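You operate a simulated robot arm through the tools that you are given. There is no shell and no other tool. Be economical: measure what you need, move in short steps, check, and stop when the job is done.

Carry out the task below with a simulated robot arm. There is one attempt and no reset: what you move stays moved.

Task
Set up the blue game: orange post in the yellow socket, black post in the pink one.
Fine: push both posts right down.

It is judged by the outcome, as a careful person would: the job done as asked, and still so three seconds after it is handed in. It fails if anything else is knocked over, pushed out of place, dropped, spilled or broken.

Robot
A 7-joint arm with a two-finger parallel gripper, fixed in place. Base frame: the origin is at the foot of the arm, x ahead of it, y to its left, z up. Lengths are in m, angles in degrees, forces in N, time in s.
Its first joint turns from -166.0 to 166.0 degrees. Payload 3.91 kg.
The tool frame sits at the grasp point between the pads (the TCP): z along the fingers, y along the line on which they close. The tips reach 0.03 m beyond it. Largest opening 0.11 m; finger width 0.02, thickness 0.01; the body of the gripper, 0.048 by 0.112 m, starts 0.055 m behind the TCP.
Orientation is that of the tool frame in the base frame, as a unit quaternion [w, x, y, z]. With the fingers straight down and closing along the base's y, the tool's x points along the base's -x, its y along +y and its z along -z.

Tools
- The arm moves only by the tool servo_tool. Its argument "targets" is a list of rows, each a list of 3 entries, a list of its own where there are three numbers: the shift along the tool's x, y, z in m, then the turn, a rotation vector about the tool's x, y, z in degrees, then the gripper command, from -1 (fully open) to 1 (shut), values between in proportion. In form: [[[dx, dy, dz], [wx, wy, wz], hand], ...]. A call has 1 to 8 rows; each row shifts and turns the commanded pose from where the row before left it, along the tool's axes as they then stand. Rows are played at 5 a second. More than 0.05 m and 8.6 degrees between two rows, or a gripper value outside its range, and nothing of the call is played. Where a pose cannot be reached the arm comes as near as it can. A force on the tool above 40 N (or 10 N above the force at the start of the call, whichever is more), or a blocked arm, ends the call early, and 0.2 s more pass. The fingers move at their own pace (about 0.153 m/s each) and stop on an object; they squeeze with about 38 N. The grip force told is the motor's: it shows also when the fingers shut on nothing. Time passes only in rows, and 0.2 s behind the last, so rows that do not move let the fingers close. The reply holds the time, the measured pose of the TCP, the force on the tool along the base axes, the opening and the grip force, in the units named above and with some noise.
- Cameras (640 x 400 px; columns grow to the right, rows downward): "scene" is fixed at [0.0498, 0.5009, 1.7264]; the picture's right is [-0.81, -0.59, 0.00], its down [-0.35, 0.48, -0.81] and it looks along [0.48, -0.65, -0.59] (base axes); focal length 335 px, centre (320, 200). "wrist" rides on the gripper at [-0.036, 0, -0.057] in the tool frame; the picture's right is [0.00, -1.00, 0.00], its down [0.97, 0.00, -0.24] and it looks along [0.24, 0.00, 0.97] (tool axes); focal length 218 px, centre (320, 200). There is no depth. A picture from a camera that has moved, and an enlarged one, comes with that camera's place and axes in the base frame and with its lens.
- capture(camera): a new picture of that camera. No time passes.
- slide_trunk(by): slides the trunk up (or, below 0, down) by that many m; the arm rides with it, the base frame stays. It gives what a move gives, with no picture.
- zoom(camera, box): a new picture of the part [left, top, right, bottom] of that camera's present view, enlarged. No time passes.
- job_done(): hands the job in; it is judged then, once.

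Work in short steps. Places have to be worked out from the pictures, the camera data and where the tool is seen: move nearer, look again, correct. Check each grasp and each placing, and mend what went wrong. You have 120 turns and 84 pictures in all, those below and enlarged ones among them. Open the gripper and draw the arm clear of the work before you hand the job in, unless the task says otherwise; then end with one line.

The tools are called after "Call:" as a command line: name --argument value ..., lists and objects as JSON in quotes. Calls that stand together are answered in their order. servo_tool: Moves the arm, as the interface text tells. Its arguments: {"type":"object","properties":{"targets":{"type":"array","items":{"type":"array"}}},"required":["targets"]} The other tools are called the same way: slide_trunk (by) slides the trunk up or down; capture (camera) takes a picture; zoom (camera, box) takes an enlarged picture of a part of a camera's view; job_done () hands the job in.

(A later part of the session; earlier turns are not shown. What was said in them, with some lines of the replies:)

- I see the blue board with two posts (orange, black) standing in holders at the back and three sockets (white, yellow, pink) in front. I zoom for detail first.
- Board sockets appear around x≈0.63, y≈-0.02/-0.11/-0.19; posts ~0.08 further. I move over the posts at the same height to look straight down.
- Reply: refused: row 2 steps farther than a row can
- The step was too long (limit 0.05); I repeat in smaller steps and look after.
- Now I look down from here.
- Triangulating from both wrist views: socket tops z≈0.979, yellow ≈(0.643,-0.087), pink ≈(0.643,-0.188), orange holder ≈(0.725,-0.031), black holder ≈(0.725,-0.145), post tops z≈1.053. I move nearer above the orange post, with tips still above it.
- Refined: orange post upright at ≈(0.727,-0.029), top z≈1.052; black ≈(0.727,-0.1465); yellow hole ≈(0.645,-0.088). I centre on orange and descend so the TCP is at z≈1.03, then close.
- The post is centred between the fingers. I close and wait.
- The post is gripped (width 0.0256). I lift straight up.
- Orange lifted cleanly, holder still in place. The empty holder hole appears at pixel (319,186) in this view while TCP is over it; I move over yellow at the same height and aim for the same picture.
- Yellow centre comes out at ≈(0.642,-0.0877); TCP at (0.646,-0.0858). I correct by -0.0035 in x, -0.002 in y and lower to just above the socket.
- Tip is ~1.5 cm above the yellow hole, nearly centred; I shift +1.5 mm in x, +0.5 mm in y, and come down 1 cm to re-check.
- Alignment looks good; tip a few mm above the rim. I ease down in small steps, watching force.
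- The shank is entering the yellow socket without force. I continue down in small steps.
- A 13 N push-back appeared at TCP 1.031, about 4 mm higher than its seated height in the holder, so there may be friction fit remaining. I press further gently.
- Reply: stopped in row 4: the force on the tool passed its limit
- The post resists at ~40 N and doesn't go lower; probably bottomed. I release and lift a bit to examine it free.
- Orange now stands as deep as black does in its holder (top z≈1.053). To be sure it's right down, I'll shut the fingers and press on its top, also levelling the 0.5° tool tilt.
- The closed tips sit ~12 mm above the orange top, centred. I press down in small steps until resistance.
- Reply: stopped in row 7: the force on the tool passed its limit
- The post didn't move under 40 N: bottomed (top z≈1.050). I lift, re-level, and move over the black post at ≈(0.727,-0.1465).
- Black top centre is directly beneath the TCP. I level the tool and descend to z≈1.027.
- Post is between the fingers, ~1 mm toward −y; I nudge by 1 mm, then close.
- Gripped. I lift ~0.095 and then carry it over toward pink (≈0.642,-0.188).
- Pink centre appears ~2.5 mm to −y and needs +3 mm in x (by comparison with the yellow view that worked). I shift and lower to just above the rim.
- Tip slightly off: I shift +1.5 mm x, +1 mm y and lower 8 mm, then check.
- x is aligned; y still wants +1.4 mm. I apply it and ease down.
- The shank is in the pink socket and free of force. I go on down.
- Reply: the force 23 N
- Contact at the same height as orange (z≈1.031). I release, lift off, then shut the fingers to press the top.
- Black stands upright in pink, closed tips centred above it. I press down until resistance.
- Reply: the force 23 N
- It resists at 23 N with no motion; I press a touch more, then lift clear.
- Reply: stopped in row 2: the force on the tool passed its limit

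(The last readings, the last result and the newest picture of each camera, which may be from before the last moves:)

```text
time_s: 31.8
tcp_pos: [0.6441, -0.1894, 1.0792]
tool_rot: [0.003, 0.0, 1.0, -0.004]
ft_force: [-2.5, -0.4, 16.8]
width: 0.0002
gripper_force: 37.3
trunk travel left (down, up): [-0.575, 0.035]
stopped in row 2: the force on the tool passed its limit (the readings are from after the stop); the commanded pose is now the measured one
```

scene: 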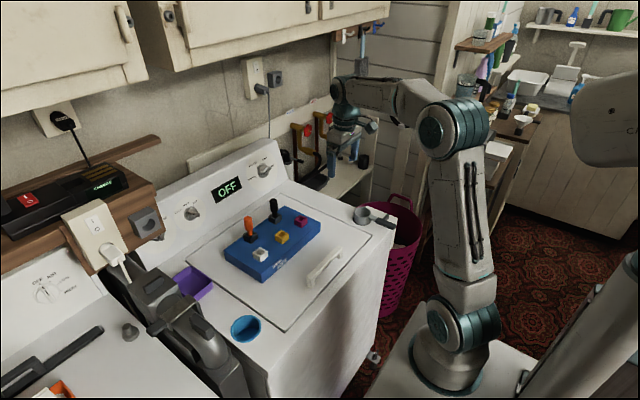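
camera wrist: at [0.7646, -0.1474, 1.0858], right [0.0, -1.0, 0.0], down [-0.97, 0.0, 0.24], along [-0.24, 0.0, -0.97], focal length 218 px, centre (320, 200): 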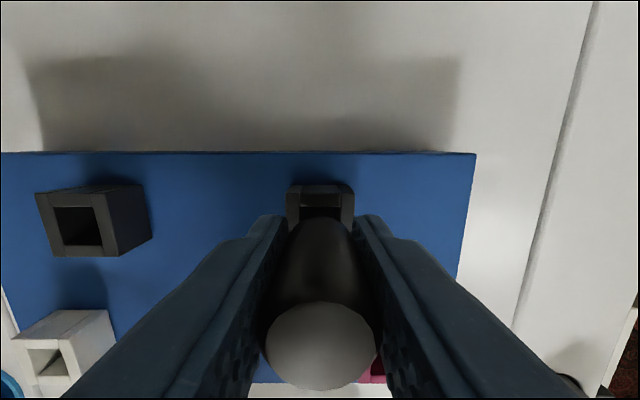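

Black is firmly bottomed as well. I lift away, back off toward the start pose and open the gripper.

Call:
servo_tool --targets '[[[0, 0, -0.04], [0, 0, 0], 1], [[0, 0, -0.045], [0, 0, 0], 1], [[0, 0, -0.045], [0, 0, 0], 1], [[0.04, -0.01, -0.02], [0, 0, 0], -1], [[0.04, -0.01, 0], [0, 0, 0], -1], [[0.04, -0.01, 0], [0, 0, 0], -1], [[0, 0, 0], [0, 0, 0], -1]]'

Call:
capture --camera "scene"

Call:
zoom --camera "scene" --box '[210, 180, 340, 290]'

Call:
capture --camera "wrist"

```text
time_s: 33.4
tcp_pos: [0.526, -0.2167, 1.2249]
tool_rot: [0.0, 0.0, 1.0, -0.001]
ft_force: [0.6, -1.1, -0.2]
width: 0.11
gripper_force: 0.1
trunk travel left (down, up): [-0.575, 0.035]
```

```text
42 pictures are left
```

scene: 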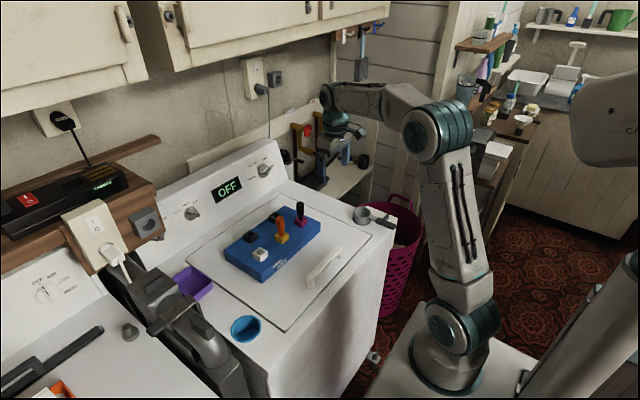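

```text
3.64 times, centred on (275, 235) of scene
camera zoom: at [0.0498, 0.5009, 1.7264], right [-0.81, -0.59, 0.0], down [-0.35, 0.48, -0.81], along [0.48, -0.65, -0.59], focal length 1220 px, centre (484, 73)
```

zoom: 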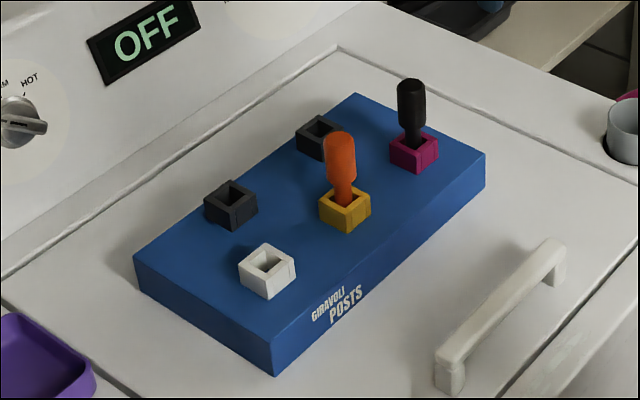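

```text
40 pictures are left
camera wrist: at [0.5629, -0.2155, 1.2833], right [0.0, -1.0, 0.0], down [-0.97, 0.0, 0.24], along [-0.24, 0.0, -0.97], focal length 218 px, centre (320, 200)
```

wrist: 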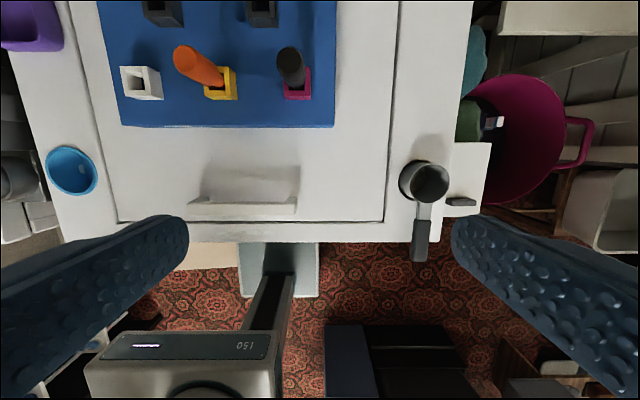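

Both posts are seated, the board has not moved, nothing else was disturbed, and the arm is clear with the gripper open. I hand in.

Call:
job_done

```text
The job is handed in.
```

The blue game is set up: the orange post is in the yellow socket and the black post is in the pink one, both pressed down until they would go no further under about 40 N.
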